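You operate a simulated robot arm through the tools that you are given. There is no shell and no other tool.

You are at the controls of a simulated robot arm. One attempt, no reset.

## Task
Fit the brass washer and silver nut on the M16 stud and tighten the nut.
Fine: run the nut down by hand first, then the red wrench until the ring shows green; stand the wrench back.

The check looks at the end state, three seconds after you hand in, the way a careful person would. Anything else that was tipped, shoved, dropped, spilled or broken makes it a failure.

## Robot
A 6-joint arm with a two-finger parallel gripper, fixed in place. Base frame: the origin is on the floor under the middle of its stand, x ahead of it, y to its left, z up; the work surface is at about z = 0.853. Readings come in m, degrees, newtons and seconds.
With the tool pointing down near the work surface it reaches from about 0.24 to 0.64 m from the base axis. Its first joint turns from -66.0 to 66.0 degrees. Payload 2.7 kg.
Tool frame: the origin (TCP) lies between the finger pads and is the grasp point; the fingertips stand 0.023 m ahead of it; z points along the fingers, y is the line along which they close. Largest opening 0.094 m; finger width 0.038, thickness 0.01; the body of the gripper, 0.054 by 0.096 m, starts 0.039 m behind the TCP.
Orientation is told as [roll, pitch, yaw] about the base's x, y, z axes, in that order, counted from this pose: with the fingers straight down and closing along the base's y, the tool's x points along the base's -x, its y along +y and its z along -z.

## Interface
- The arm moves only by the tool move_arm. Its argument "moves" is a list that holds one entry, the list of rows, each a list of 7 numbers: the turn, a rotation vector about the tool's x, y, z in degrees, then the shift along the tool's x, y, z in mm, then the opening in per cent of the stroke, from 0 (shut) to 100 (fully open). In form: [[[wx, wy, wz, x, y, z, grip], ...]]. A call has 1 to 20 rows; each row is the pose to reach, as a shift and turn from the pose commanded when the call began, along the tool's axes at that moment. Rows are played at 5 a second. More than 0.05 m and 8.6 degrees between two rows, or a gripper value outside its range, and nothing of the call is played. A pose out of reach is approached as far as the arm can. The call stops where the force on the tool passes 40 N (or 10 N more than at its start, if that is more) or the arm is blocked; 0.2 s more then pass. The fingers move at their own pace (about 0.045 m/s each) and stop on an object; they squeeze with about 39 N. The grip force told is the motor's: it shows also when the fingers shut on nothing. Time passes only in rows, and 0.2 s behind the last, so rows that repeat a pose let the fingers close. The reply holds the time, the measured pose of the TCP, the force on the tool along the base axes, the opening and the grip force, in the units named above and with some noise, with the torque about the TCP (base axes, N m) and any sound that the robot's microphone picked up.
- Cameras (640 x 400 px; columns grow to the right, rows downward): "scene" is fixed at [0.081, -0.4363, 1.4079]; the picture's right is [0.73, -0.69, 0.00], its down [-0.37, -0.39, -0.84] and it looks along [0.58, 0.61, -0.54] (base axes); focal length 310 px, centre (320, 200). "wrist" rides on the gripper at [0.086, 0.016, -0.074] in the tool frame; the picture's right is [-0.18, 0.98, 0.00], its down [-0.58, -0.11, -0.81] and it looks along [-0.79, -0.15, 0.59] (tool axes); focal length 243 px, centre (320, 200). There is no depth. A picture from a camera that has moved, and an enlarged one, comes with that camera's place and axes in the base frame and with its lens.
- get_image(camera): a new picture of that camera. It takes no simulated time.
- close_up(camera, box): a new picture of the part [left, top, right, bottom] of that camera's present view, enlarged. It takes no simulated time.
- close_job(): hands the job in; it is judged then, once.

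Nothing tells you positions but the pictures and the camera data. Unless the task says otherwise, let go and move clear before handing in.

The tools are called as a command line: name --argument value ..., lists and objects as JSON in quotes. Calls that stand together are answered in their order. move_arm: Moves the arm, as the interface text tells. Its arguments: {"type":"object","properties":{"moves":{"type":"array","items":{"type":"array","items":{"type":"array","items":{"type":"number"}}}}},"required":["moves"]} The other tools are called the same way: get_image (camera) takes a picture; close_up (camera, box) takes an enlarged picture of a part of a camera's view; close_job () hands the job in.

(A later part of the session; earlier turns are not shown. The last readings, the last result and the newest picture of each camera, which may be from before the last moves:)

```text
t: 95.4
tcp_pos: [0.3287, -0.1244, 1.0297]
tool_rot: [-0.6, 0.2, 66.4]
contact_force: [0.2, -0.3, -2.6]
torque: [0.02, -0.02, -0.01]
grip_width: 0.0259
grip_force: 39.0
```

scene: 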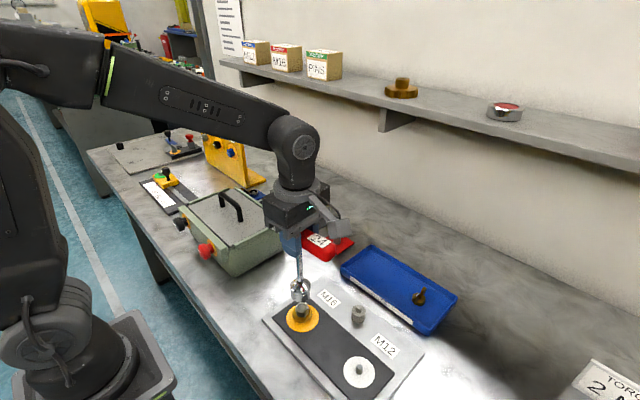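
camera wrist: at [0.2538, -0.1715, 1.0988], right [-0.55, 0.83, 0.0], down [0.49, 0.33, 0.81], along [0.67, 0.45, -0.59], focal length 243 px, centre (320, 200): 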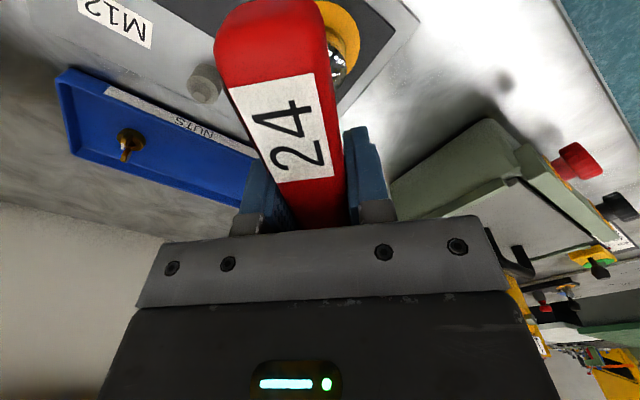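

The socket is past the nut's top edge again. The tool picked up a 0.6 degree tilt from the stop; I look before correcting it.

close_up --camera "scene" --box '[265, 235, 345, 335]'

close_up --camera "wrist" --box '[290, 0, 390, 100]'

```text
4.00 times, centred on (305, 285) of scene
camera zoom: at [0.081, -0.4363, 1.4079], right [0.73, -0.69, 0.0], down [-0.37, -0.39, -0.84], along [0.58, 0.61, -0.54], focal length 1241 px, centre (380, -140)
```

zoom: 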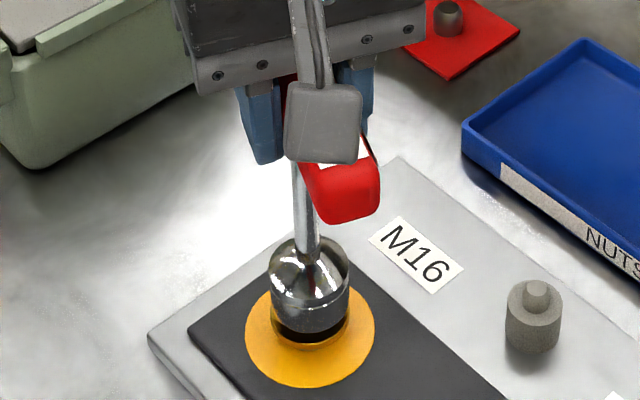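

```text
4.00 times, centred on (340, 50) of wrist
camera zoom: at [0.2782, -0.1959, 1.1057], right [-0.83, 0.56, -0.01], down [0.33, 0.49, 0.81], along [0.46, 0.66, -0.59], focal length 970 px, centre (240, 800)
```

zoom: 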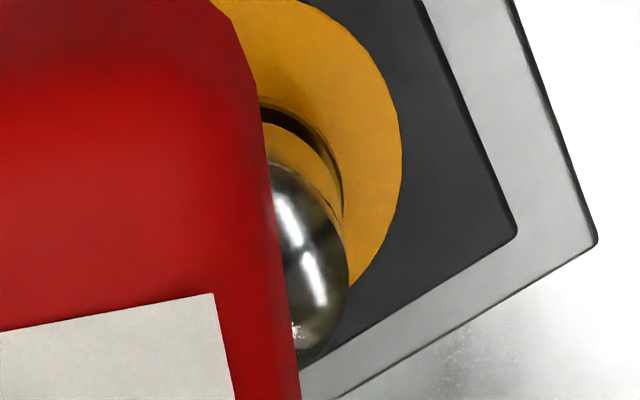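

move_arm --moves '[[[0, 0, 0, 0, 0, 1, 8], [0, 0, 0, 0, 0, 2, 8], [0, 0, 0, 0, 0, 3, 8], [0, 0, 0, 0, 0, 4, 8], [0, 0, 0, 0, 0, 4, 8]]]'

move_arm --moves '[[[0, 0, 0, 0, 0, 1, 8], [0, 0, 0, 0, 0, 2, 8], [0, 0, 0, 0, 0, 2.5, 8], [0, 0, 0, 0, 0, 2.5, 8]]]'

close_up --camera "scene" --box '[285, 285, 325, 325]'

```text
t: 96.6
tcp_pos: [0.3284, -0.1234, 1.0264]
tool_rot: [-0.5, 0.0, 66.4]
contact_force: [0.7, 0.4, -2.7]
torque: [-0.05, 0.0, 0.01]
grip_width: 0.0256
grip_force: 39.2
```

```text
t: 97.6
tcp_pos: [0.328, -0.1228, 1.0237]
tool_rot: [-0.4, 0.0, 66.4]
contact_force: [0.1, 0.5, -3.4]
torque: [0.0, 0.0, -0.02]
grip_width: 0.0257
grip_force: 39.3
```

```text
10.00 times, centred on (305, 305) of scene
camera zoom: at [0.081, -0.4363, 1.4079], right [0.73, -0.69, 0.0], down [-0.37, -0.39, -0.84], along [0.58, 0.61, -0.54], focal length 3103 px, centre (470, -850)
```

zoom: 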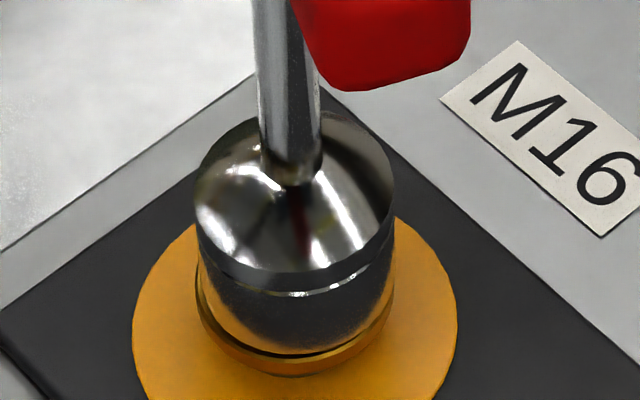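

move_arm --moves '[[[0, 0, 0, 0, 0, 0.7, 8], [0, 0, 0, 0, 0, 1.4, 8], [0, 0, 0, 0, 0, 1.4, 8]]]'

close_up --camera "scene" --box '[285, 285, 325, 325]'

```text
t: 98.4
tcp_pos: [0.3292, -0.124, 1.0233]
tool_rot: [-0.6, 0.1, 66.4]
contact_force: [-2.6, 1.6, 10.6]
torque: [0.31, 0.47, -0.02]
grip_width: 0.0255
grip_force: 39.1
```

```text
10.00 times, centred on (305, 305) of scene
camera zoom: at [0.0808, -0.4362, 1.4079], right [0.73, -0.69, 0.0], down [-0.37, -0.39, -0.84], along [0.58, 0.61, -0.54], focal length 3103 px, centre (470, -850)
```

zoom: 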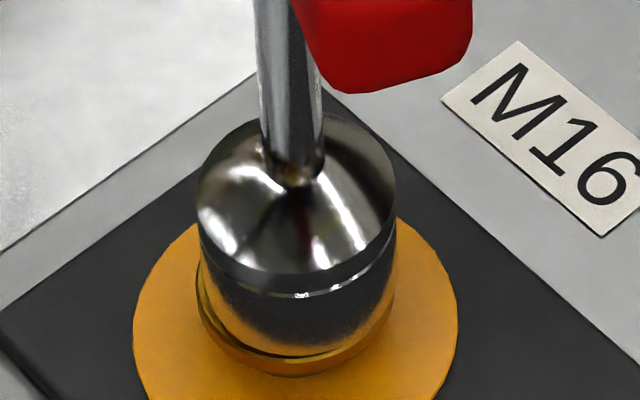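

The socket now sits on the washer under light pressure at yaw 66. I turn clockwise slowly under this pressure, watching for torque.

move_arm --moves '[[[0, 0, 1.5, 0, 0.08, 0, 8], [0, 0, 3, 0, 0.16, 0, 8]]]'

move_arm --moves '[[[0, 0, 1.5, 0, 0.08, 0, 8], [0, 0, 3, 0, 0.16, 0, 8]]]'

move_arm --moves '[[[0, 0, 2, 0, 0.1, 0, 8], [0, 0, 4, 0, 0.2, 0, 8]]]'

```text
t: 99.0
tcp_pos: [0.3279, -0.1244, 1.023]
tool_rot: [-0.8, 0.2, 63.4]
contact_force: [-2.0, -3.6, 17.3]
torque: [-0.15, 0.53, 0.06]
grip_width: 0.0257
grip_force: 39.1
```

```text
t: 99.6
tcp_pos: [0.3292, -0.1237, 1.0237]
tool_rot: [-0.6, 0.0, 60.4]
contact_force: [-2.4, -4.5, 24.3]
torque: [-0.28, 0.49, 0.04]
grip_width: 0.0259
grip_force: 38.8
```

```text
t: 100.2
tcp_pos: [0.3275, -0.124, 1.0235]
tool_rot: [-0.7, 0.0, 56.3]
contact_force: [-3.7, -6.3, 29.3]
torque: [-0.52, 0.6, 0.06]
grip_width: 0.0258
grip_force: 38.8
```

move_arm --moves '[[[0, 0, 0, 0, 0, -0.7, 8], [0, 0, 2, 0, 0.1, -0.7, 8], [0, 0, 4, 0, 0.2, -0.7, 8], [0, 0, 6, 0, 0.31, -0.7, 8]]]'

move_arm --moves '[[[0, 0, 2, 0, 0.1, 0, 8], [0, 0, 4, 0, 0.2, 0, 8], [0, 0, 6, 0, 0.31, 0, 8]]]'

close_up --camera "scene" --box '[265, 235, 345, 335]'

```text
t: 101.2
tcp_pos: [0.3278, -0.1246, 1.023]
tool_rot: [-0.5, -0.1, 50.3]
contact_force: [-2.1, -3.9, 19.3]
torque: [-0.4, 0.28, 0.07]
grip_width: 0.0259
grip_force: 38.8
```

```text
t: 102.0
tcp_pos: [0.3267, -0.1231, 1.0224]
tool_rot: [-0.5, -0.1, 44.3]
contact_force: [-3.3, -3.4, 19.0]
torque: [-0.26, 0.57, 0.03]
grip_width: 0.0257
grip_force: 38.8
```

```text
4.00 times, centred on (305, 285) of scene
camera zoom: at [0.0807, -0.4363, 1.4079], right [0.73, -0.69, 0.0], down [-0.37, -0.39, -0.84], along [0.58, 0.61, -0.54], focal length 1241 px, centre (380, -140)
```

zoom: 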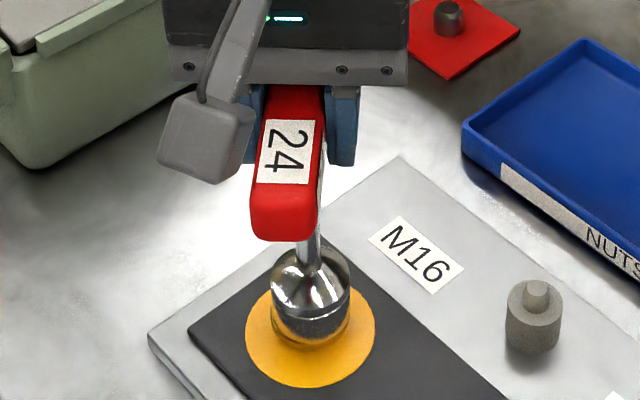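

close_up --camera "scene" --box '[288, 302, 320, 326]'

close_up --camera "wrist" --box '[310, 0, 360, 60]'

```text
16.00 times, centred on (304, 314) of scene
camera zoom: at [0.0807, -0.4363, 1.4079], right [0.73, -0.69, 0.0], down [-0.37, -0.39, -0.84], along [0.58, 0.61, -0.54], focal length 4964 px, centre (576, -1624)
```

zoom: 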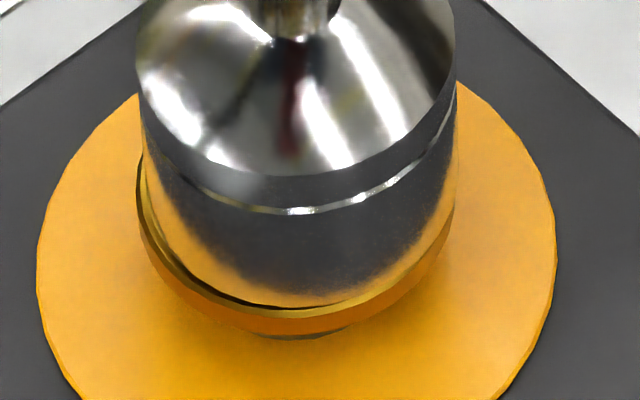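

```text
6.67 times, centred on (335, 30) of wrist
camera zoom: at [0.2534, -0.1713, 1.0982], right [-0.56, 0.83, -0.01], down [0.49, 0.33, 0.81], along [0.68, 0.44, -0.59], focal length 1618 px, centre (220, 1333)
```

zoom: 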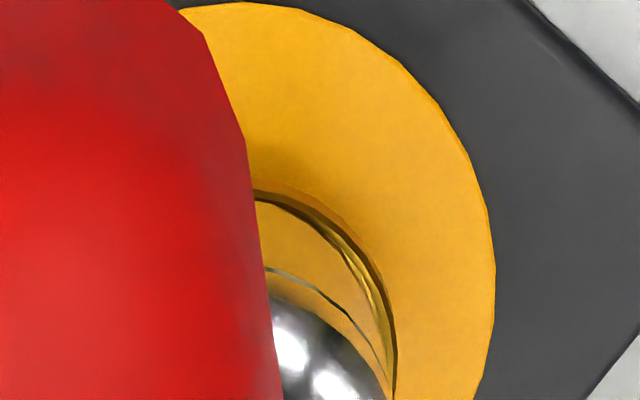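

move_arm --moves '[[[0, 0, 0, 0, 0, -0.3, 8], [0, 0, 3, 0, 0.15, -0.3, 8], [0, 0, 6, 0, 0.31, -0.3, 8], [0, 0, 9, -0.04, 0.47, -0.3, 8], [0, 0, 12, -0.06, 0.62, -0.3, 8]]]'

move_arm --moves '[[[0, 0, 3, 0, 0.15, 0, 8], [0, 0, 6, 0, 0.31, 0, 8], [0, 0, 9, -0.04, 0.47, 0, 8], [0, 0, 12, -0.06, 0.62, 0, 8]]]'

move_arm --moves '[[[0, 0, 3, 0, 0.15, 0, 8], [0, 0, 6, 0, 0.31, 0, 8], [0, 0, 9, -0.04, 0.47, 0, 8], [0, 0, 12, -0.06, 0.62, 0, 8]]]'

```text
t: 103.2
tcp_pos: [0.3273, -0.123, 1.0227]
tool_rot: [-0.6, -0.3, 32.3]
contact_force: [-3.4, -0.7, 12.3]
torque: [-0.04, 0.67, 0.07]
grip_width: 0.0255
grip_force: 38.9
```

```text
t: 104.2
tcp_pos: [0.3278, -0.1228, 1.0233]
tool_rot: [-0.4, -0.4, 20.3]
contact_force: [-0.8, -1.3, 1.1]
torque: [-0.1, 0.18, 0.06]
grip_width: 0.0258
grip_force: 39.4
```

```text
t: 105.2
tcp_pos: [0.3263, -0.1211, 1.0223]
tool_rot: [-0.3, -0.3, 8.2]
contact_force: [0.2, -0.1, -3.0]
torque: [0.03, -0.01, 0.0]
grip_width: 0.0257
grip_force: 38.9
```

The contact force vanished between yaw 32 and 8 without my moving vertically, so there the socket may be able to go deeper. I lower gently here.

move_arm --moves '[[[0, 0, 0, 0, 0, 0.5, 8], [0, 0, 0, 0, 0, 1, 8], [0, 0, 0, 0, 0, 1, 8]]]'

close_up --camera "scene" --box '[288, 302, 320, 326]'

```text
t: 106.0
tcp_pos: [0.3264, -0.1224, 1.0224]
tool_rot: [-0.4, -0.5, 8.5]
contact_force: [-3.9, 1.4, 11.5]
torque: [0.26, 0.62, 0.04]
grip_width: 0.0259
grip_force: 38.6
```

```text
16.00 times, centred on (304, 314) of scene
camera zoom: at [0.0808, -0.4362, 1.4079], right [0.73, -0.69, 0.0], down [-0.37, -0.39, -0.84], along [0.58, 0.61, -0.54], focal length 4964 px, centre (576, -1624)
```

zoom: 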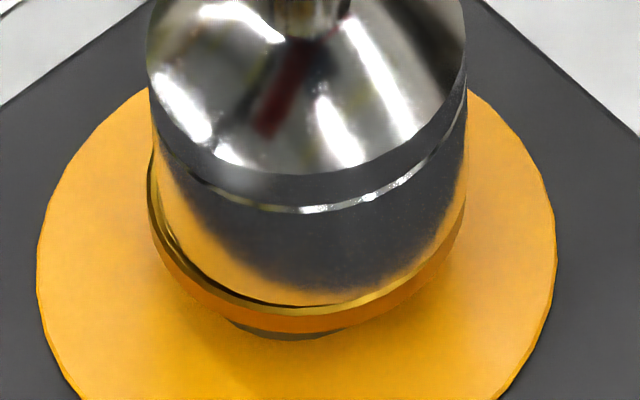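

The washer has shifted a little with the socket, so it is not clamped yet. I lift the wrench again to check the nut's mark closely.

move_arm --moves '[[[0, 0, 0, 0, 0, -8, 8], [0, 0, 0, 0, 0, -20, 8], [0, 0, 0, 0, 0, -40, 8], [0, 0, 0, 0, 0, -60, 8], [0, 0, 0, 0, 0, -60, 8]]]'

close_up --camera "scene" --box '[285, 295, 325, 325]'

close_up --camera "wrist" --box '[290, 0, 390, 100]'

```text
t: 107.2
tcp_pos: [0.3266, -0.1206, 1.0813]
tool_rot: [-0.4, -0.4, 8.4]
contact_force: [1.1, -0.4, -3.4]
torque: [-0.05, -0.01, -0.01]
grip_width: 0.0255
grip_force: 38.8
```

```text
13.33 times, centred on (305, 310) of scene
camera zoom: at [0.081, -0.4363, 1.4079], right [0.73, -0.69, 0.0], down [-0.37, -0.39, -0.84], along [0.58, 0.61, -0.54], focal length 4137 px, centre (520, -1267)
```

zoom: 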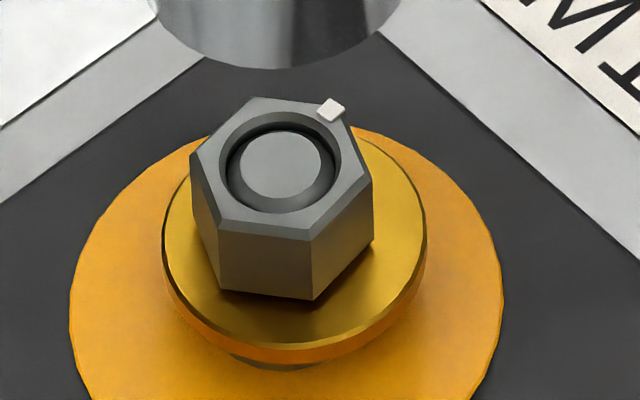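

```text
4.00 times, centred on (340, 50) of wrist
camera zoom: at [0.2376, -0.1164, 1.1573], right [0.04, 1.0, -0.01], down [0.58, -0.02, 0.81], along [0.81, -0.03, -0.58], focal length 970 px, centre (240, 800)
```

zoom: 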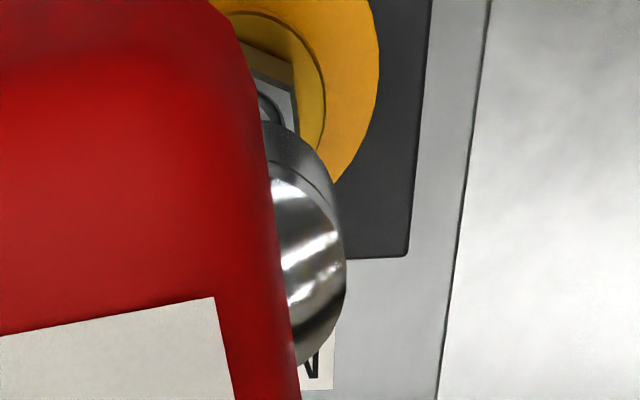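

The nut has not been turned: the socket really spins around it. I want to see the socket's inside, so I take the wrench up to free space and will tilt it towards the scene camera.

move_arm --moves '[[[0, 0, -6, -10, -5, -25, 8], [0, 0, -12, -30, -14, -50, 8], [0, 0, -19, -50, -24, -75, 8], [0, 0, -26, -70, -34, -100, 8], [0, 0, -33.6, -88, -42.7, -119, 8], [0, 0, -33.6, -88, -42.7, -119, 8]]]'

move_arm --moves '[[[0, 7, 0, 0, 0, 0, 8], [0, 14, 0, 0, 0, 0, 8], [0, 21, 0, 0, 0, 0, 8]]]'

get_image --camera "scene"

```text
t: 108.6
tcp_pos: [0.4203, -0.1506, 1.2015]
tool_rot: [-0.5, 0.0, 42.1]
contact_force: [0.6, 0.6, -3.7]
torque: [-0.02, 0.03, -0.03]
grip_width: 0.0257
grip_force: 39.3
```

```text
t: 109.4
tcp_pos: [0.4187, -0.1505, 1.2033]
tool_rot: [-0.6, 21.0, 41.8]
contact_force: [0.6, 0.3, -3.2]
torque: [0.0, 0.04, 0.02]
grip_width: 0.0255
grip_force: 39.1
```

```text
taken
```

scene: 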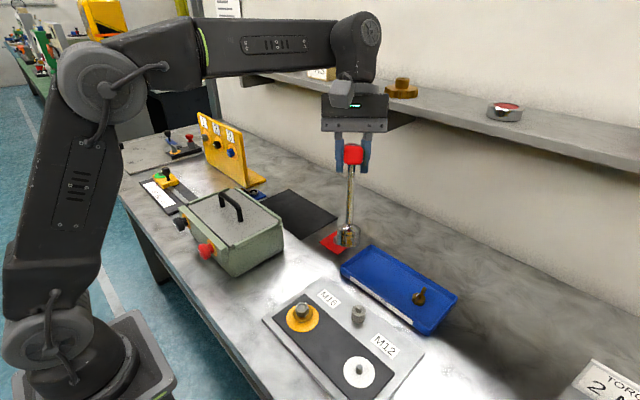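

move_arm --moves '[[[0, 7, 0, 0, 0, 0, 8], [0, 14, 0, 0, 0, 0, 8], [0, 21, 0, 0, 0, 0, 8]]]'

get_image --camera "scene"

```text
t: 110.2
tcp_pos: [0.4174, -0.1498, 1.2016]
tool_rot: [-0.7, 42.0, 41.4]
contact_force: [-0.6, -1.0, -1.5]
torque: [0.01, 0.03, 0.02]
grip_width: 0.0257
grip_force: 39.0
```

```text
taken
```

scene: 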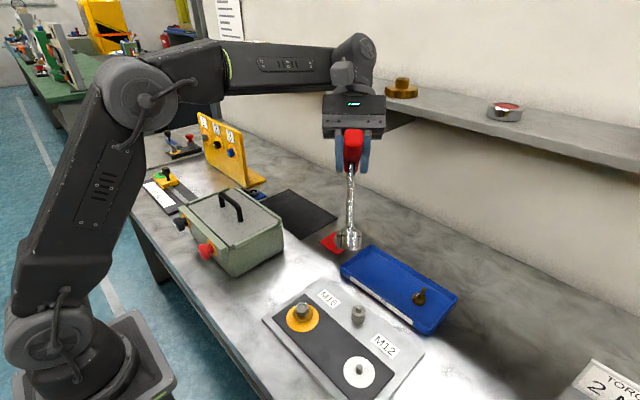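

move_arm --moves '[[[0, 7, 0, 0, 0, 0, 8], [0, 14, 0, 0, 0, 0, 8]]]'

close_up --camera "scene" --box '[300, 120, 400, 260]'

```text
t: 110.8
tcp_pos: [0.4088, -0.1562, 1.1904]
tool_rot: [-1.3, 55.8, 41.2]
contact_force: [-0.3, -0.2, -4.1]
torque: [0.03, 0.01, 0.01]
grip_width: 0.0259
grip_force: 39.3
out of reach, approached as far as the arm can: row 2
```

```text
2.86 times, centred on (350, 190) of scene
camera zoom: at [0.0811, -0.4363, 1.4079], right [0.73, -0.69, 0.0], down [-0.37, -0.39, -0.84], along [0.58, 0.61, -0.54], focal length 886 px, centre (234, 229)
```

zoom: 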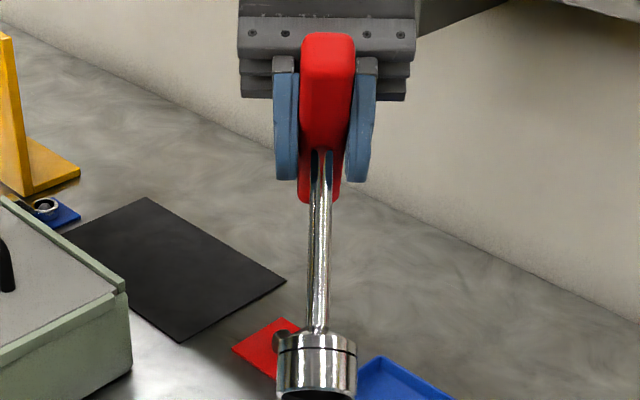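

close_up --camera "scene" --box '[320, 220, 380, 280]'

```text
6.67 times, centred on (350, 250) of scene
camera zoom: at [0.0811, -0.4363, 1.4079], right [0.73, -0.69, 0.0], down [-0.37, -0.39, -0.84], along [0.58, 0.61, -0.54], focal length 2068 px, centre (120, -133)
```

zoom: 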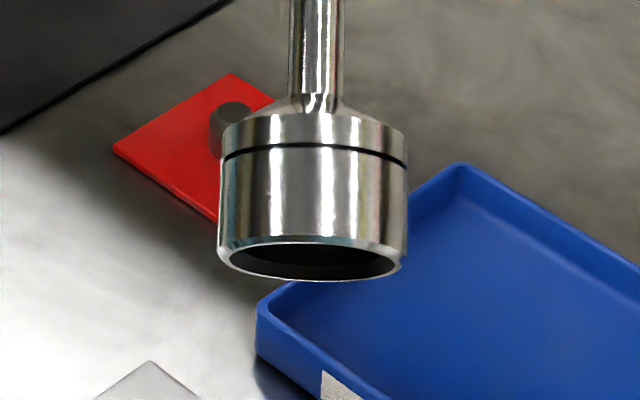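

The rim opens into a wide round skirt; the hex part must sit deeper inside. I bring the wrench a little closer to the robot and tilt further to see into it.

move_arm --moves '[[[0, 0, 0, 9, 20, 13, 8], [0, 0, 0, 17.4, 40.4, 25.7, 8], [0, 6, 0, 17.4, 40.4, 25.7, 8], [0, 12, 0, 17.4, 40.4, 25.7, 8]]]'

get_image --camera "scene"

```text
t: 111.8
tcp_pos: [0.3534, -0.1569, 1.1781]
tool_rot: [-1.8, 67.7, 40.5]
contact_force: [-0.6, 0.1, -2.5]
torque: [0.02, 0.01, 0.01]
grip_width: 0.0258
grip_force: 39.1
out of reach, approached as far as the arm can: row 4
```

```text
taken
```

scene: 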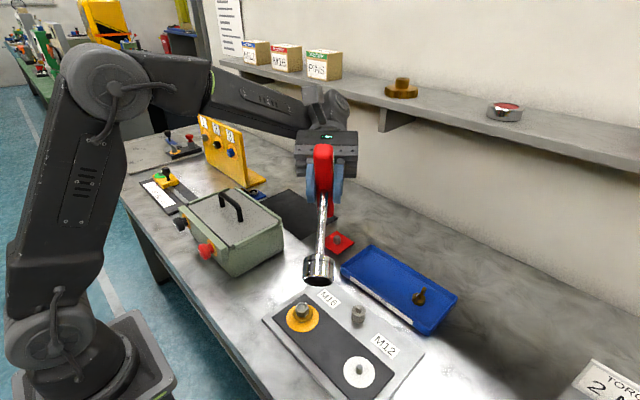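

close_up --camera "scene" --box '[295, 245, 345, 295]'

close_up --camera "scene" --box '[300, 265, 335, 290]'

```text
8.00 times, centred on (320, 270) of scene
camera zoom: at [0.0811, -0.4363, 1.4078], right [0.73, -0.69, 0.0], down [-0.37, -0.39, -0.84], along [0.58, 0.61, -0.54], focal length 2482 px, centre (320, -360)
```

zoom: 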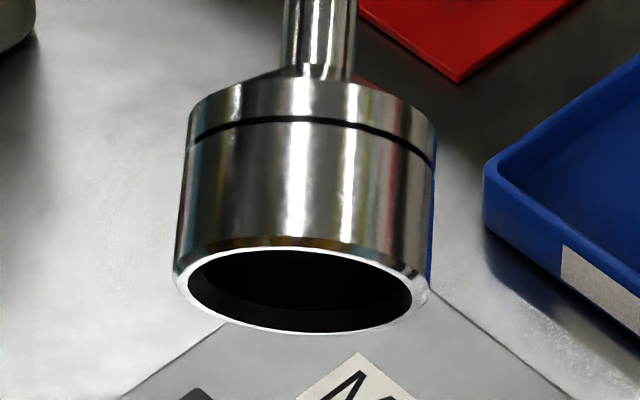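

```text
16.00 times, centred on (318, 278) of scene
camera zoom: at [0.0811, -0.4363, 1.4078], right [0.73, -0.69, 0.0], down [-0.37, -0.39, -0.84], along [0.58, 0.61, -0.54], focal length 4964 px, centre (360, -1040)
```

zoom: 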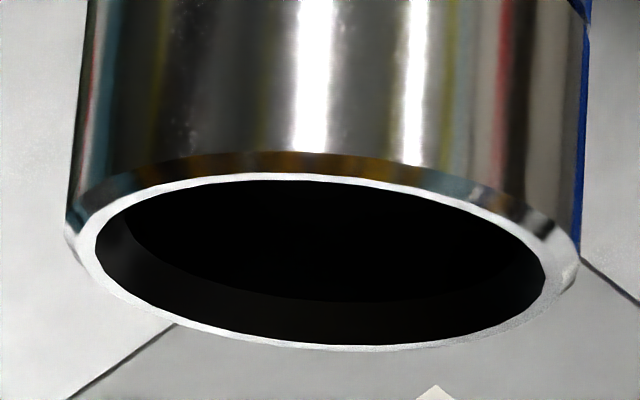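

Inside, the socket shows only a round lead-in and a dark recess; no clear hex orientation can be read. I bring the wrench upright again.

move_arm --moves '[[[0, -7, 0, 0, 0, 0, 8], [0, -14, 0, 0, 0, 0, 8], [0, -21, 0, 0, 0, 0, 8], [0, -28, 0, 0, 0, 0, 8], [0, -35, 0, 0, 0, 0, 8], [0, -42, 0, 0, 0, 0, 8], [0, -49, 0, 0, 0, 0, 8], [0, -56, 0, 0, 0, 0, 8], [0, -63, 0, 0, 0, 0, 8], [0, -63, 0, 0, 0, 0, 8]]]'

get_image --camera "scene"

```text
t: 114.0
tcp_pos: [0.353, -0.1558, 1.1781]
tool_rot: [-0.5, 4.8, 41.9]
contact_force: [0.4, -0.3, -2.2]
torque: [-0.01, 0.04, -0.04]
grip_width: 0.0255
grip_force: 39.2
```

```text
taken
```

scene: 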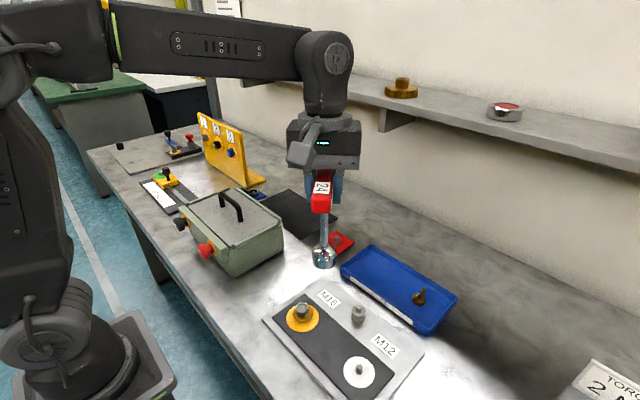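

move_arm --moves '[[[-0.3, -2.4, 0, 0, 0, 0, 8], [-0.5, -4.8, 0, 0, 0, 0, 8], [-0.5, -4.8, 0, 0, 0, 0, 8]]]'

move_arm --moves '[[[0, 0, -7.5, -0.6, 5.6, 14, 8], [0, 0, -15, -1.3, 11.1, 29, 8], [0, 0, -22.5, -1.9, 16.7, 44, 8], [0, 0, -30, -2.6, 22.3, 59, 8], [0, 0, -37.5, -3.2, 27.9, 73, 8], [0, 0, -45, -3.9, 33.4, 88, 8], [0, 0, -52.4, -4.5, 39, 103, 8], [0, 0, -52.4, -4.5, 39, 103, 8]]]'

close_up --camera "scene" --box '[275, 215, 335, 320]'

get_image --camera "wrist"

```text
t: 114.8
tcp_pos: [0.3539, -0.1561, 1.1796]
tool_rot: [-0.1, 0.0, 41.8]
contact_force: [-0.1, -0.4, -2.3]
torque: [-0.01, -0.01, 0.0]
grip_width: 0.0255
grip_force: 39.0
```

```text
t: 116.6
tcp_pos: [0.3314, -0.1247, 1.0766]
tool_rot: [0.1, 0.2, 94.5]
contact_force: [-0.7, 0.3, -3.2]
torque: [0.01, 0.02, 0.02]
grip_width: 0.0256
grip_force: 39.2
```

```text
3.81 times, centred on (305, 268) of scene
camera zoom: at [0.081, -0.4363, 1.4079], right [0.73, -0.69, 0.0], down [-0.37, -0.39, -0.84], along [0.58, 0.61, -0.54], focal length 1182 px, centre (377, -57)
```

zoom: 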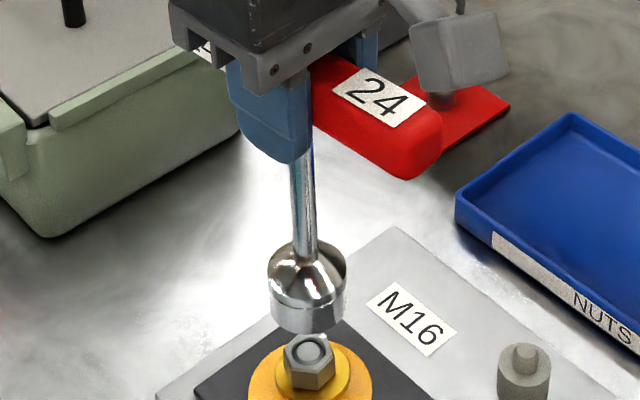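

```text
taken
camera wrist: at [0.3211, -0.2117, 1.1522], right [-0.99, 0.11, 0.0], down [0.06, 0.59, 0.81], along [0.09, 0.8, -0.59], focal length 243 px, centre (320, 200)
```

wrist: 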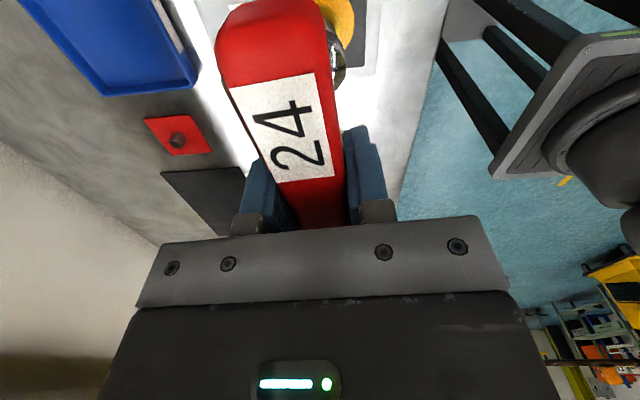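

move_arm --moves '[[[0, 0, 0, 0, 0, 12, 8], [0, 0, 0, 0, 0, 25, 8], [0, 0, 0, 0, 0, 36, 8], [0, 0, 0, 0, 0, 41, 8], [0, 0, 0, 0, 0, 41, 8]]]'

move_arm --moves '[[[0, 0, 0, 0, 0, 1, 8], [0, 0, 0, 0, 0, 2, 8], [0, 0, 0, 0, 0, 3, 8], [0, 0, 0, 0, 0, 3, 8]]]'

close_up --camera "scene" --box '[275, 260, 335, 335]'

```text
t: 117.8
tcp_pos: [0.3307, -0.1253, 1.0346]
tool_rot: [0.0, 0.2, 94.3]
contact_force: [0.9, 1.4, -3.0]
torque: [-0.05, 0.01, -0.01]
grip_width: 0.0256
grip_force: 38.9
```

```text
t: 118.8
tcp_pos: [0.331, -0.1252, 1.0311]
tool_rot: [0.0, 0.1, 94.2]
contact_force: [-0.4, 0.5, -3.3]
torque: [-0.03, -0.01, 0.0]
grip_width: 0.0257
grip_force: 38.8
```

```text
5.33 times, centred on (305, 298) of scene
camera zoom: at [0.081, -0.4363, 1.4079], right [0.73, -0.69, 0.0], down [-0.37, -0.39, -0.84], along [0.58, 0.61, -0.54], focal length 1655 px, centre (400, -320)
```

zoom: 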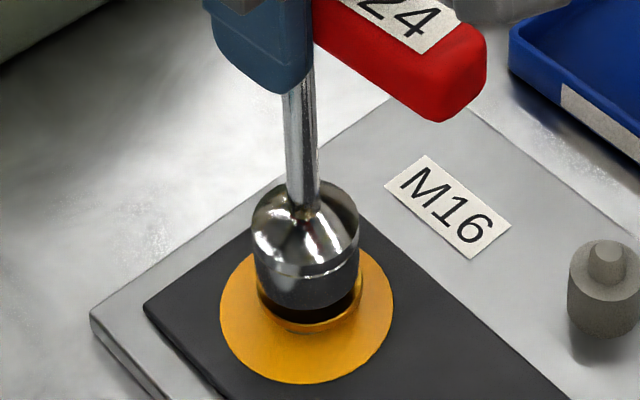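

move_arm --moves '[[[0, 0, 0, 0, 0, 1, 8], [0, 0, 0, 0, 0, 2, 8], [0, 0, 0, 0, 0, 2, 8]]]'

move_arm --moves '[[[0, 0, 0, 0, 0, 1, 8], [0, 0, 0, 0, 0, 2, 8], [0, 0, 0, 0, 0, 2, 8]]]'

move_arm --moves '[[[0, 0, -4, 0, 0, 0, 8], [0, 0, -8, 0, 0, 0, 8]]]'

```text
t: 119.6
tcp_pos: [0.3306, -0.1229, 1.0311]
tool_rot: [-0.3, 0.0, 94.3]
contact_force: [-7.7, 8.7, 27.9]
torque: [1.23, 0.37, -0.15]
grip_width: 0.0259
grip_force: 39.1
```

```text
t: 120.0
tcp_pos: [0.3302, -0.1234, 1.0312]
tool_rot: [-0.2, 0.2, 94.3]
contact_force: [-5.9, 4.5, 4.8]
torque: [-0.43, -0.22, -0.19]
grip_width: 0.0257
grip_force: 38.9
stopped in row 2: the force on the tool passed its limit at 43 N (the readings are from after the stop); the commanded pose is now the measured one
```

```text
t: 120.6
tcp_pos: [0.3308, -0.124, 1.0308]
tool_rot: [-0.1, 0.2, 102.4]
contact_force: [-4.6, 8.2, 13.5]
torque: [0.61, 0.51, -0.29]
grip_width: 0.0255
grip_force: 38.8
```

Now the rim is held up at 1.031 with a twisting reaction: the hex does catch on the nut, and the torque sign says it wants to turn clockwise. I search clockwise in small steps under light pressure for the point where it drops on.

move_arm --moves '[[[0, 0, 4, 0, 0.2, -0.3, 8], [0, 0, 8, 0, 0.4, -0.3, 8], [0, 0, 11, 0, 0.6, -0.3, 8]]]'

move_arm --moves '[[[0, 0, 3, 0, 0.15, 0, 8]]]'

move_arm --moves '[[[0, 0, 3, 0, 0.15, 0, 8]]]'

```text
t: 121.4
tcp_pos: [0.3297, -0.1249, 1.0312]
tool_rot: [-0.2, 0.1, 91.4]
contact_force: [-4.2, 9.7, 6.7]
torque: [-0.05, 0.14, 0.79]
grip_width: 0.0257
grip_force: 38.8
```

```text
t: 121.8
tcp_pos: [0.3295, -0.1242, 1.0317]
tool_rot: [-0.2, 0.2, 88.4]
contact_force: [-6.1, 10.2, 4.2]
torque: [-0.4, 0.04, 0.94]
grip_width: 0.0258
grip_force: 39.2
```

```text
t: 122.2
tcp_pos: [0.3292, -0.1248, 1.031]
tool_rot: [-0.2, 0.2, 85.4]
contact_force: [-5.5, 8.1, -0.7]
torque: [-0.61, 0.08, 1.09]
grip_width: 0.0259
grip_force: 39.2
```

The socket has caught the nut: the torque is rising, 0.79 → 0.94 → 1.09 N m, as I turn clockwise. I continue in 3-degree steps and watch the ring.

close_up --camera "scene" --box '[265, 235, 345, 335]'

move_arm --moves '[[[0, 0, 3, 0, 0.15, 0, 8]]]'

move_arm --moves '[[[0, 0, 3, 0, 0.15, 0, 8]]]'

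close_up --camera "scene" --box '[265, 235, 345, 335]'

```text
4.00 times, centred on (305, 285) of scene
camera zoom: at [0.0809, -0.436, 1.408], right [0.73, -0.69, 0.0], down [-0.37, -0.39, -0.84], along [0.58, 0.61, -0.54], focal length 1241 px, centre (380, -140)
```

zoom: 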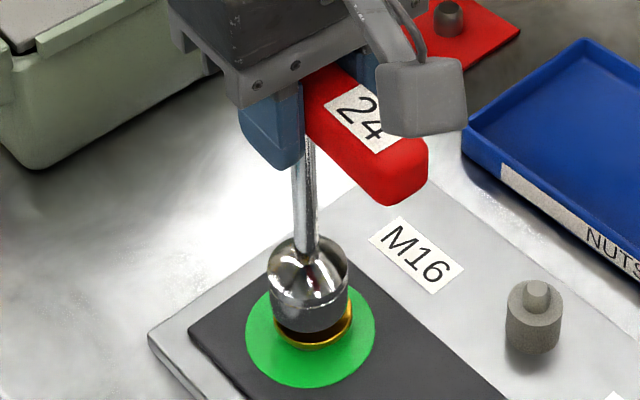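

```text
t: 122.6
tcp_pos: [0.3298, -0.1235, 1.0312]
tool_rot: [-0.2, 0.1, 82.3]
contact_force: [-7.4, 9.0, -1.0]
torque: [-0.55, 0.25, 1.28]
grip_width: 0.0257
grip_force: 39.2
```

```text
t: 123.0
tcp_pos: [0.3301, -0.1256, 1.0303]
tool_rot: [-0.1, 0.1, 79.4]
contact_force: [-8.5, 8.3, -1.3]
torque: [-0.5, 0.29, 1.42]
grip_width: 0.0257
grip_force: 38.6
```

```text
4.00 times, centred on (305, 285) of scene
camera zoom: at [0.0808, -0.436, 1.408], right [0.73, -0.69, 0.0], down [-0.37, -0.39, -0.84], along [0.58, 0.61, -0.54], focal length 1241 px, centre (380, -140)
```

zoom: 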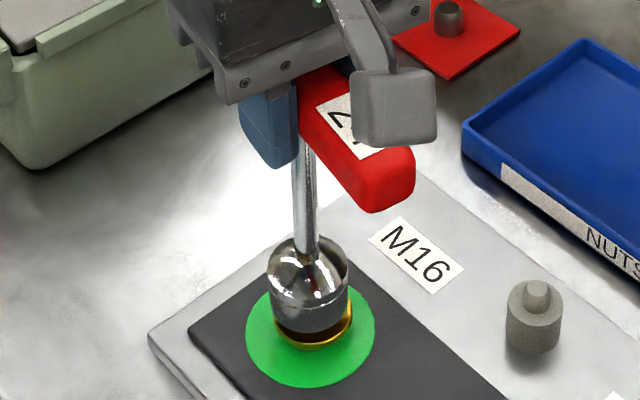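

The ring is green (it turned green at about 1.1 N m on my sensor), so I stop tightening. Now I unload the wrench carefully by turning back a little, watching that the ring stays green.

move_arm --moves '[[[0, 0, -3, 0, -0.15, 0, 8]]]'

move_arm --moves '[[[0, 0, -3, 0, -0.15, 0, 8]]]'

close_up --camera "scene" --box '[265, 235, 345, 335]'

```text
t: 123.4
tcp_pos: [0.3298, -0.1242, 1.0296]
tool_rot: [-0.3, 0.0, 82.1]
contact_force: [-9.2, 9.3, -1.3]
torque: [-0.17, 0.26, -1.24]
grip_width: 0.0258
grip_force: 38.7
```

```text
t: 123.8
tcp_pos: [0.3302, -0.1248, 1.0315]
tool_rot: [-0.2, 0.1, 85.2]
contact_force: [-8.5, 9.4, -1.7]
torque: [0.54, 0.11, -1.02]
grip_width: 0.0258
grip_force: 39.6
```

```text
4.00 times, centred on (305, 285) of scene
camera zoom: at [0.0808, -0.436, 1.408], right [0.73, -0.69, 0.0], down [-0.37, -0.39, -0.84], along [0.58, 0.61, -0.54], focal length 1241 px, centre (380, -140)
```

zoom: 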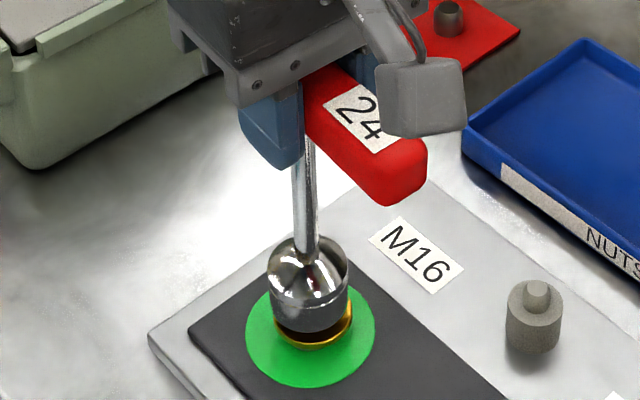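

Turning back flips the torque to about -1.2 N m, so that was starting to loosen the nut; the play is only a degree or two. I turn clockwise again to where it was, still green.

move_arm --moves '[[[0, 0, 3, 0, 0.15, 0, 8]]]'

move_arm --moves '[[[0, 0, 3, 0, 0.15, 0, 8]]]'

close_up --camera "scene" --box '[265, 235, 345, 335]'

```text
t: 124.2
tcp_pos: [0.3305, -0.1247, 1.0303]
tool_rot: [-0.1, 0.3, 82.6]
contact_force: [-9.8, 7.9, -5.5]
torque: [0.35, 0.12, 1.29]
grip_width: 0.026
grip_force: 39.6
```

```text
t: 124.6
tcp_pos: [0.3284, -0.1244, 1.0296]
tool_rot: [-0.1, 0.0, 79.5]
contact_force: [-10.9, 9.1, -8.9]
torque: [-0.22, 0.14, 1.42]
grip_width: 0.0256
grip_force: 38.9
```

```text
4.00 times, centred on (305, 285) of scene
camera zoom: at [0.0808, -0.436, 1.408], right [0.73, -0.69, 0.0], down [-0.37, -0.39, -0.84], along [0.58, 0.61, -0.54], focal length 1241 px, centre (380, -140)
```

zoom: 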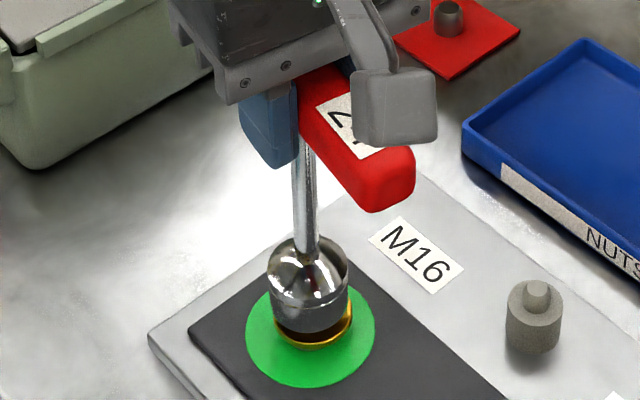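

Back at 1.42 N m with the ring green. Now I only take up the play: tiny counter-clockwise steps until the torque is near zero, then lift off.

move_arm --moves '[[[0, 0, -0.7, 0, -0.04, 0, 8]]]'

```text
t: 125.0
tcp_pos: [0.3289, -0.1236, 1.0304]
tool_rot: [-0.2, 0.1, 79.9]
contact_force: [-10.8, 10.1, -9.4]
torque: [-0.63, 0.25, -0.48]
grip_width: 0.026
grip_force: 39.1
```

move_arm --moves '[[[0, 0, 0.18, 0, 0, 0, 8]]]'

```text
t: 125.4
tcp_pos: [0.3305, -0.1241, 1.0299]
tool_rot: [0.0, 0.1, 79.8]
contact_force: [-11.2, 8.2, -10.2]
torque: [-0.13, 0.15, -0.25]
grip_width: 0.0259
grip_force: 39.4
```

The torque is nearly relieved. I shift slightly with the lateral force and then lift the wrench straight up.

move_arm --moves '[[[0, 0, 0.1, -0.25, 0.45, 0, 8], [0, 0, 0.1, -0.45, 0.9, 0, 8], [0, 0, 0.1, -0.45, 0.9, 0, 8]]]'

close_up --camera "scene" --box '[265, 235, 345, 335]'

```text
t: 126.2
tcp_pos: [0.3309, -0.1232, 1.0311]
tool_rot: [-0.6, 0.1, 79.9]
contact_force: [0.4, -0.2, -3.5]
torque: [-0.02, 0.02, 0.02]
grip_width: 0.0255
grip_force: 38.7
```

```text
4.00 times, centred on (305, 285) of scene
camera zoom: at [0.0811, -0.4363, 1.4079], right [0.73, -0.69, 0.0], down [-0.37, -0.39, -0.84], along [0.58, 0.61, -0.54], focal length 1241 px, centre (380, -140)
```

zoom: 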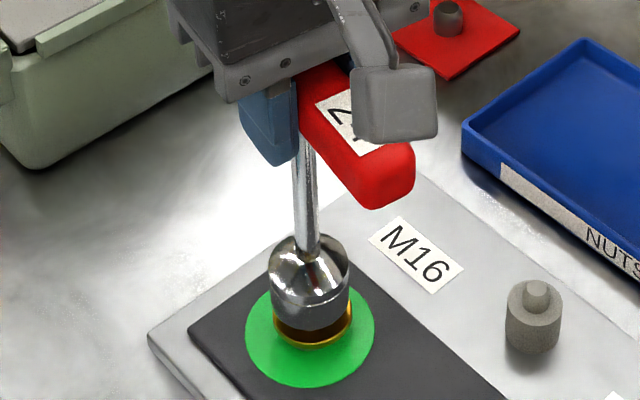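

All loads are gone and the ring is green. I lift the wrench straight up.

move_arm --moves '[[[0, 0, 0, 0, 0, -3, 8], [0, 0, 0, 0, 0, -8, 8], [0, 0, 0, 0, 0, -20, 8], [0, 0, 0, 0, 0, -35, 8], [0, 0, 0, 0, 0, -50, 8], [0, 0, 0, 0, 0, -50, 8]]]'

close_up --camera "scene" --box '[265, 245, 345, 335]'

get_image --camera "scene"

```text
t: 127.6
tcp_pos: [0.3293, -0.1237, 1.081]
tool_rot: [-0.2, 0.1, 79.8]
contact_force: [0.4, 0.4, -1.9]
torque: [0.01, 0.01, 0.01]
grip_width: 0.0257
grip_force: 39.4
```

```text
4.44 times, centred on (305, 290) of scene
camera zoom: at [0.081, -0.4363, 1.4079], right [0.73, -0.69, 0.0], down [-0.37, -0.39, -0.84], along [0.58, 0.61, -0.54], focal length 1379 px, centre (387, -200)
```

zoom: 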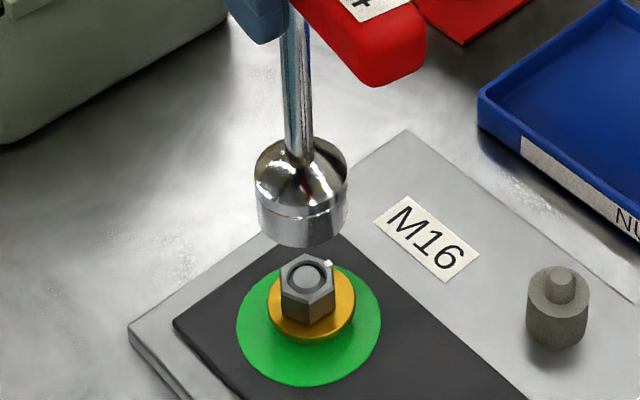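

```text
taken
```

scene: 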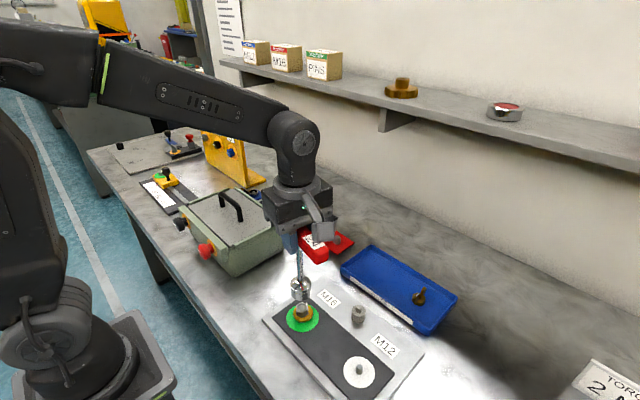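

The ring stays green with the wrench off the nut. Now I carry the wrench back to above its stand, turning to yaw 0.

move_arm --moves '[[[0, 0, 5, -14, -17, 0, 8], [0, 0, 12, -28, -34, 0, 8], [0, 0, 19, -42, -51, 0, 8], [0, 0, 26, -56, -68, 0, 8], [0, 0, 33, -70, -85, 0, 8], [0, 0, 40, -84, -101, 0, 8], [0, 0, 47, -98, -118, 0, 8], [0, 0, 54, -112, -135, 0, 8], [0, 0, 61, -126, -152, 0, 8], [0, 0, 68, -140, -169, 0, 8], [0, 0, 74, -154, -185, 0, 8], [0, 0, 79.8, -166.9, -200.9, 0, 8], [0, 0, 79.8, -166.9, -200.9, 0, 8]]]'

get_image --camera "wrist"

close_up --camera "scene" --box '[300, 160, 380, 260]'

close_up --camera "wrist" --box '[300, 0, 400, 100]'

```text
t: 130.4
tcp_pos: [0.5574, 0.0051, 1.0829]
tool_rot: [-0.2, -0.2, -0.1]
contact_force: [-0.8, 0.2, -2.0]
torque: [0.0, 0.0, 0.01]
grip_width: 0.0258
grip_force: 39.6
```

```text
taken
camera wrist: at [0.4699, 0.0213, 1.157], right [0.19, 0.98, 0.0], down [0.58, -0.11, 0.81], along [0.79, -0.15, -0.59], focal length 243 px, centre (320, 200)
```

wrist: 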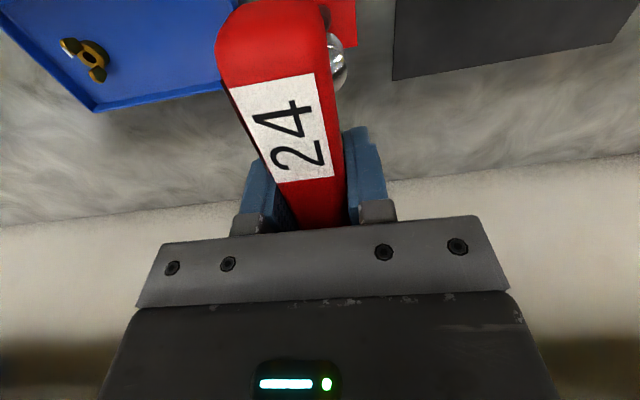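

```text
4.00 times, centred on (340, 210) of scene
camera zoom: at [0.0811, -0.4363, 1.4079], right [0.73, -0.69, 0.0], down [-0.37, -0.39, -0.84], along [0.58, 0.61, -0.54], focal length 1241 px, centre (240, 160)
```

zoom: 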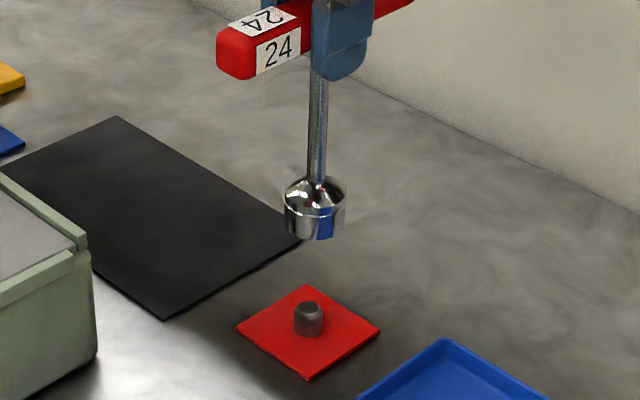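

```text
4.00 times, centred on (350, 50) of wrist
camera zoom: at [0.4699, 0.0213, 1.157], right [0.19, 0.98, 0.0], down [0.58, -0.11, 0.81], along [0.79, -0.15, -0.59], focal length 970 px, centre (200, 800)
```

zoom: 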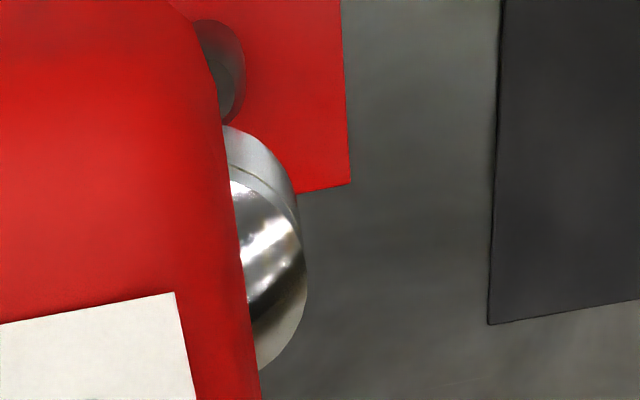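

Over the stand the socket is within about 1.5 mm of the peg axis. I correct by (-1, +1) mm and lower to just above the peg.

move_arm --moves '[[[0, 0, 0, 0.5, 0.6, 15, 8], [0, 0, 0, 1, 1.1, 32, 8], [0, 0, 0, 1, 1.1, 48, 8], [0, 0, 0, 1, 1.1, 58, 8], [0, 0, 0, 1, 1.1, 58, 8]]]'

close_up --camera "scene" --box '[310, 200, 370, 260]'

close_up --camera "wrist" --box '[300, 0, 400, 100]'

```text
t: 131.6
tcp_pos: [0.556, 0.0052, 1.0253]
tool_rot: [-0.2, -0.2, 0.0]
contact_force: [0.2, -1.1, -3.4]
torque: [0.02, 0.01, 0.02]
grip_width: 0.0256
grip_force: 39.5
```

```text
6.67 times, centred on (340, 230) of scene
camera zoom: at [0.0811, -0.4363, 1.4079], right [0.73, -0.69, 0.0], down [-0.37, -0.39, -0.84], along [0.58, 0.61, -0.54], focal length 2068 px, centre (187, 0)
```

zoom: 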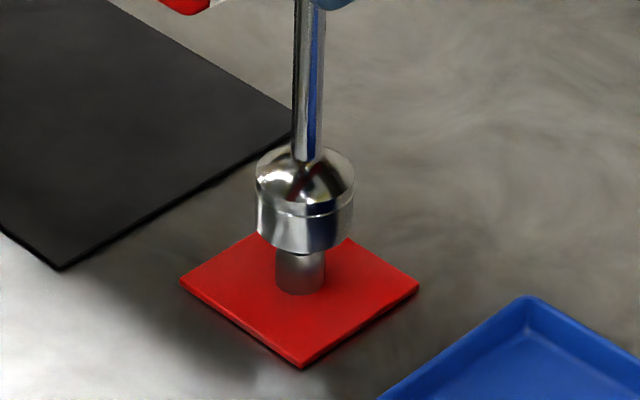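

```text
4.00 times, centred on (350, 50) of wrist
camera zoom: at [0.4691, 0.022, 1.0989], right [0.18, 0.98, 0.0], down [0.58, -0.11, 0.81], along [0.79, -0.15, -0.59], focal length 970 px, centre (200, 800)
```

zoom: 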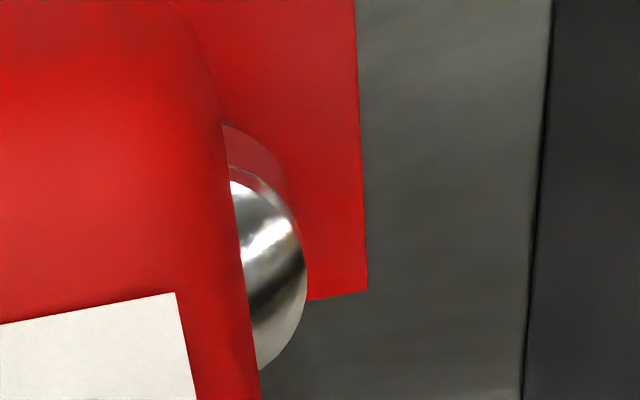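

move_arm --moves '[[[0, 0, 0, 0.3, 0.3, 5, 8], [0, 0, 0, 0.6, 0.6, 10, 8], [0, 0, 0, 0.6, 0.6, 15, 8], [0, 0, 0, 0.6, 0.6, 19, 8], [0, 0, 0, 0.6, 0.6, 19, 8]]]'

close_up --camera "scene" --box '[310, 200, 370, 260]'

```text
t: 132.8
tcp_pos: [0.5562, 0.0064, 1.004]
tool_rot: [-0.3, -0.3, 0.0]
contact_force: [0.4, -0.9, -2.9]
torque: [-0.04, 0.02, -0.01]
grip_width: 0.0256
grip_force: 38.9
```

```text
6.67 times, centred on (340, 230) of scene
camera zoom: at [0.0811, -0.4363, 1.4079], right [0.73, -0.69, 0.0], down [-0.37, -0.39, -0.84], along [0.58, 0.61, -0.54], focal length 2068 px, centre (187, 0)
```

zoom: 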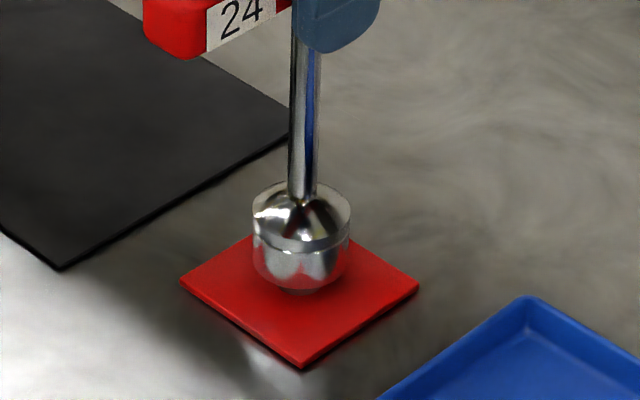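

The socket slides down over the peg without contact. I lower the last centimetre gently.

move_arm --moves '[[[0, 0, 0, 0, 0, 3, 8], [0, 0, 0, 0, 0, 6, 8], [0, 0, 0, 0, 0, 8, 8], [0, 0, 0, 0, 0, 8, 8]]]'

move_arm --moves '[[[0, 0, 0, 0, 0, 0.7, 8], [0, 0, 0, 0, 0, 1.4, 8], [0, 0, 0, 0, 0, 1.4, 8]]]'

```text
t: 133.8
tcp_pos: [0.5549, 0.0068, 0.998]
tool_rot: [-0.1, -0.1, 0.0]
contact_force: [0.3, -0.3, -2.9]
torque: [0.02, 0.03, -0.01]
grip_width: 0.0258
grip_force: 38.9
```

```text
t: 134.6
tcp_pos: [0.5549, 0.0057, 0.995]
tool_rot: [-0.2, -0.3, -0.1]
contact_force: [-0.5, 0.0, -3.0]
torque: [-0.02, -0.01, 0.01]
grip_width: 0.0261
grip_force: 38.8
```

move_arm --moves '[[[0, 0, 0, 0, 0, 0.6, 8], [0, 0, 0, 0, 0, 1.2, 8], [0, 0, 0, 0, 0, 1.2, 8]]]'

close_up --camera "scene" --box '[310, 200, 370, 260]'

```text
t: 135.4
tcp_pos: [0.5559, 0.0057, 0.9948]
tool_rot: [-0.1, -0.3, 0.0]
contact_force: [-2.9, -0.7, 8.4]
torque: [-0.14, 0.59, 0.0]
grip_width: 0.0256
grip_force: 39.2
```

```text
6.67 times, centred on (340, 230) of scene
camera zoom: at [0.0808, -0.4363, 1.4079], right [0.73, -0.69, 0.0], down [-0.37, -0.39, -0.84], along [0.58, 0.61, -0.54], focal length 2068 px, centre (187, 0)
```

zoom: 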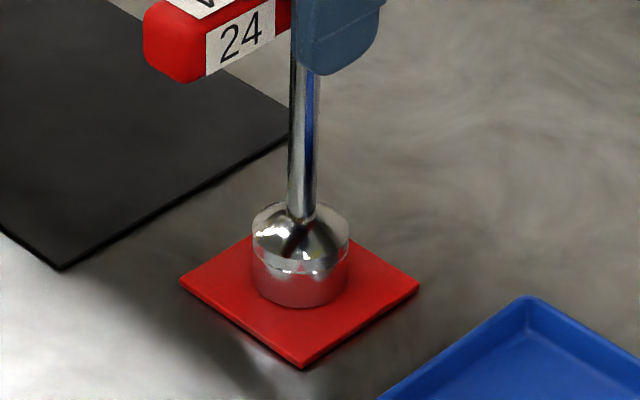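

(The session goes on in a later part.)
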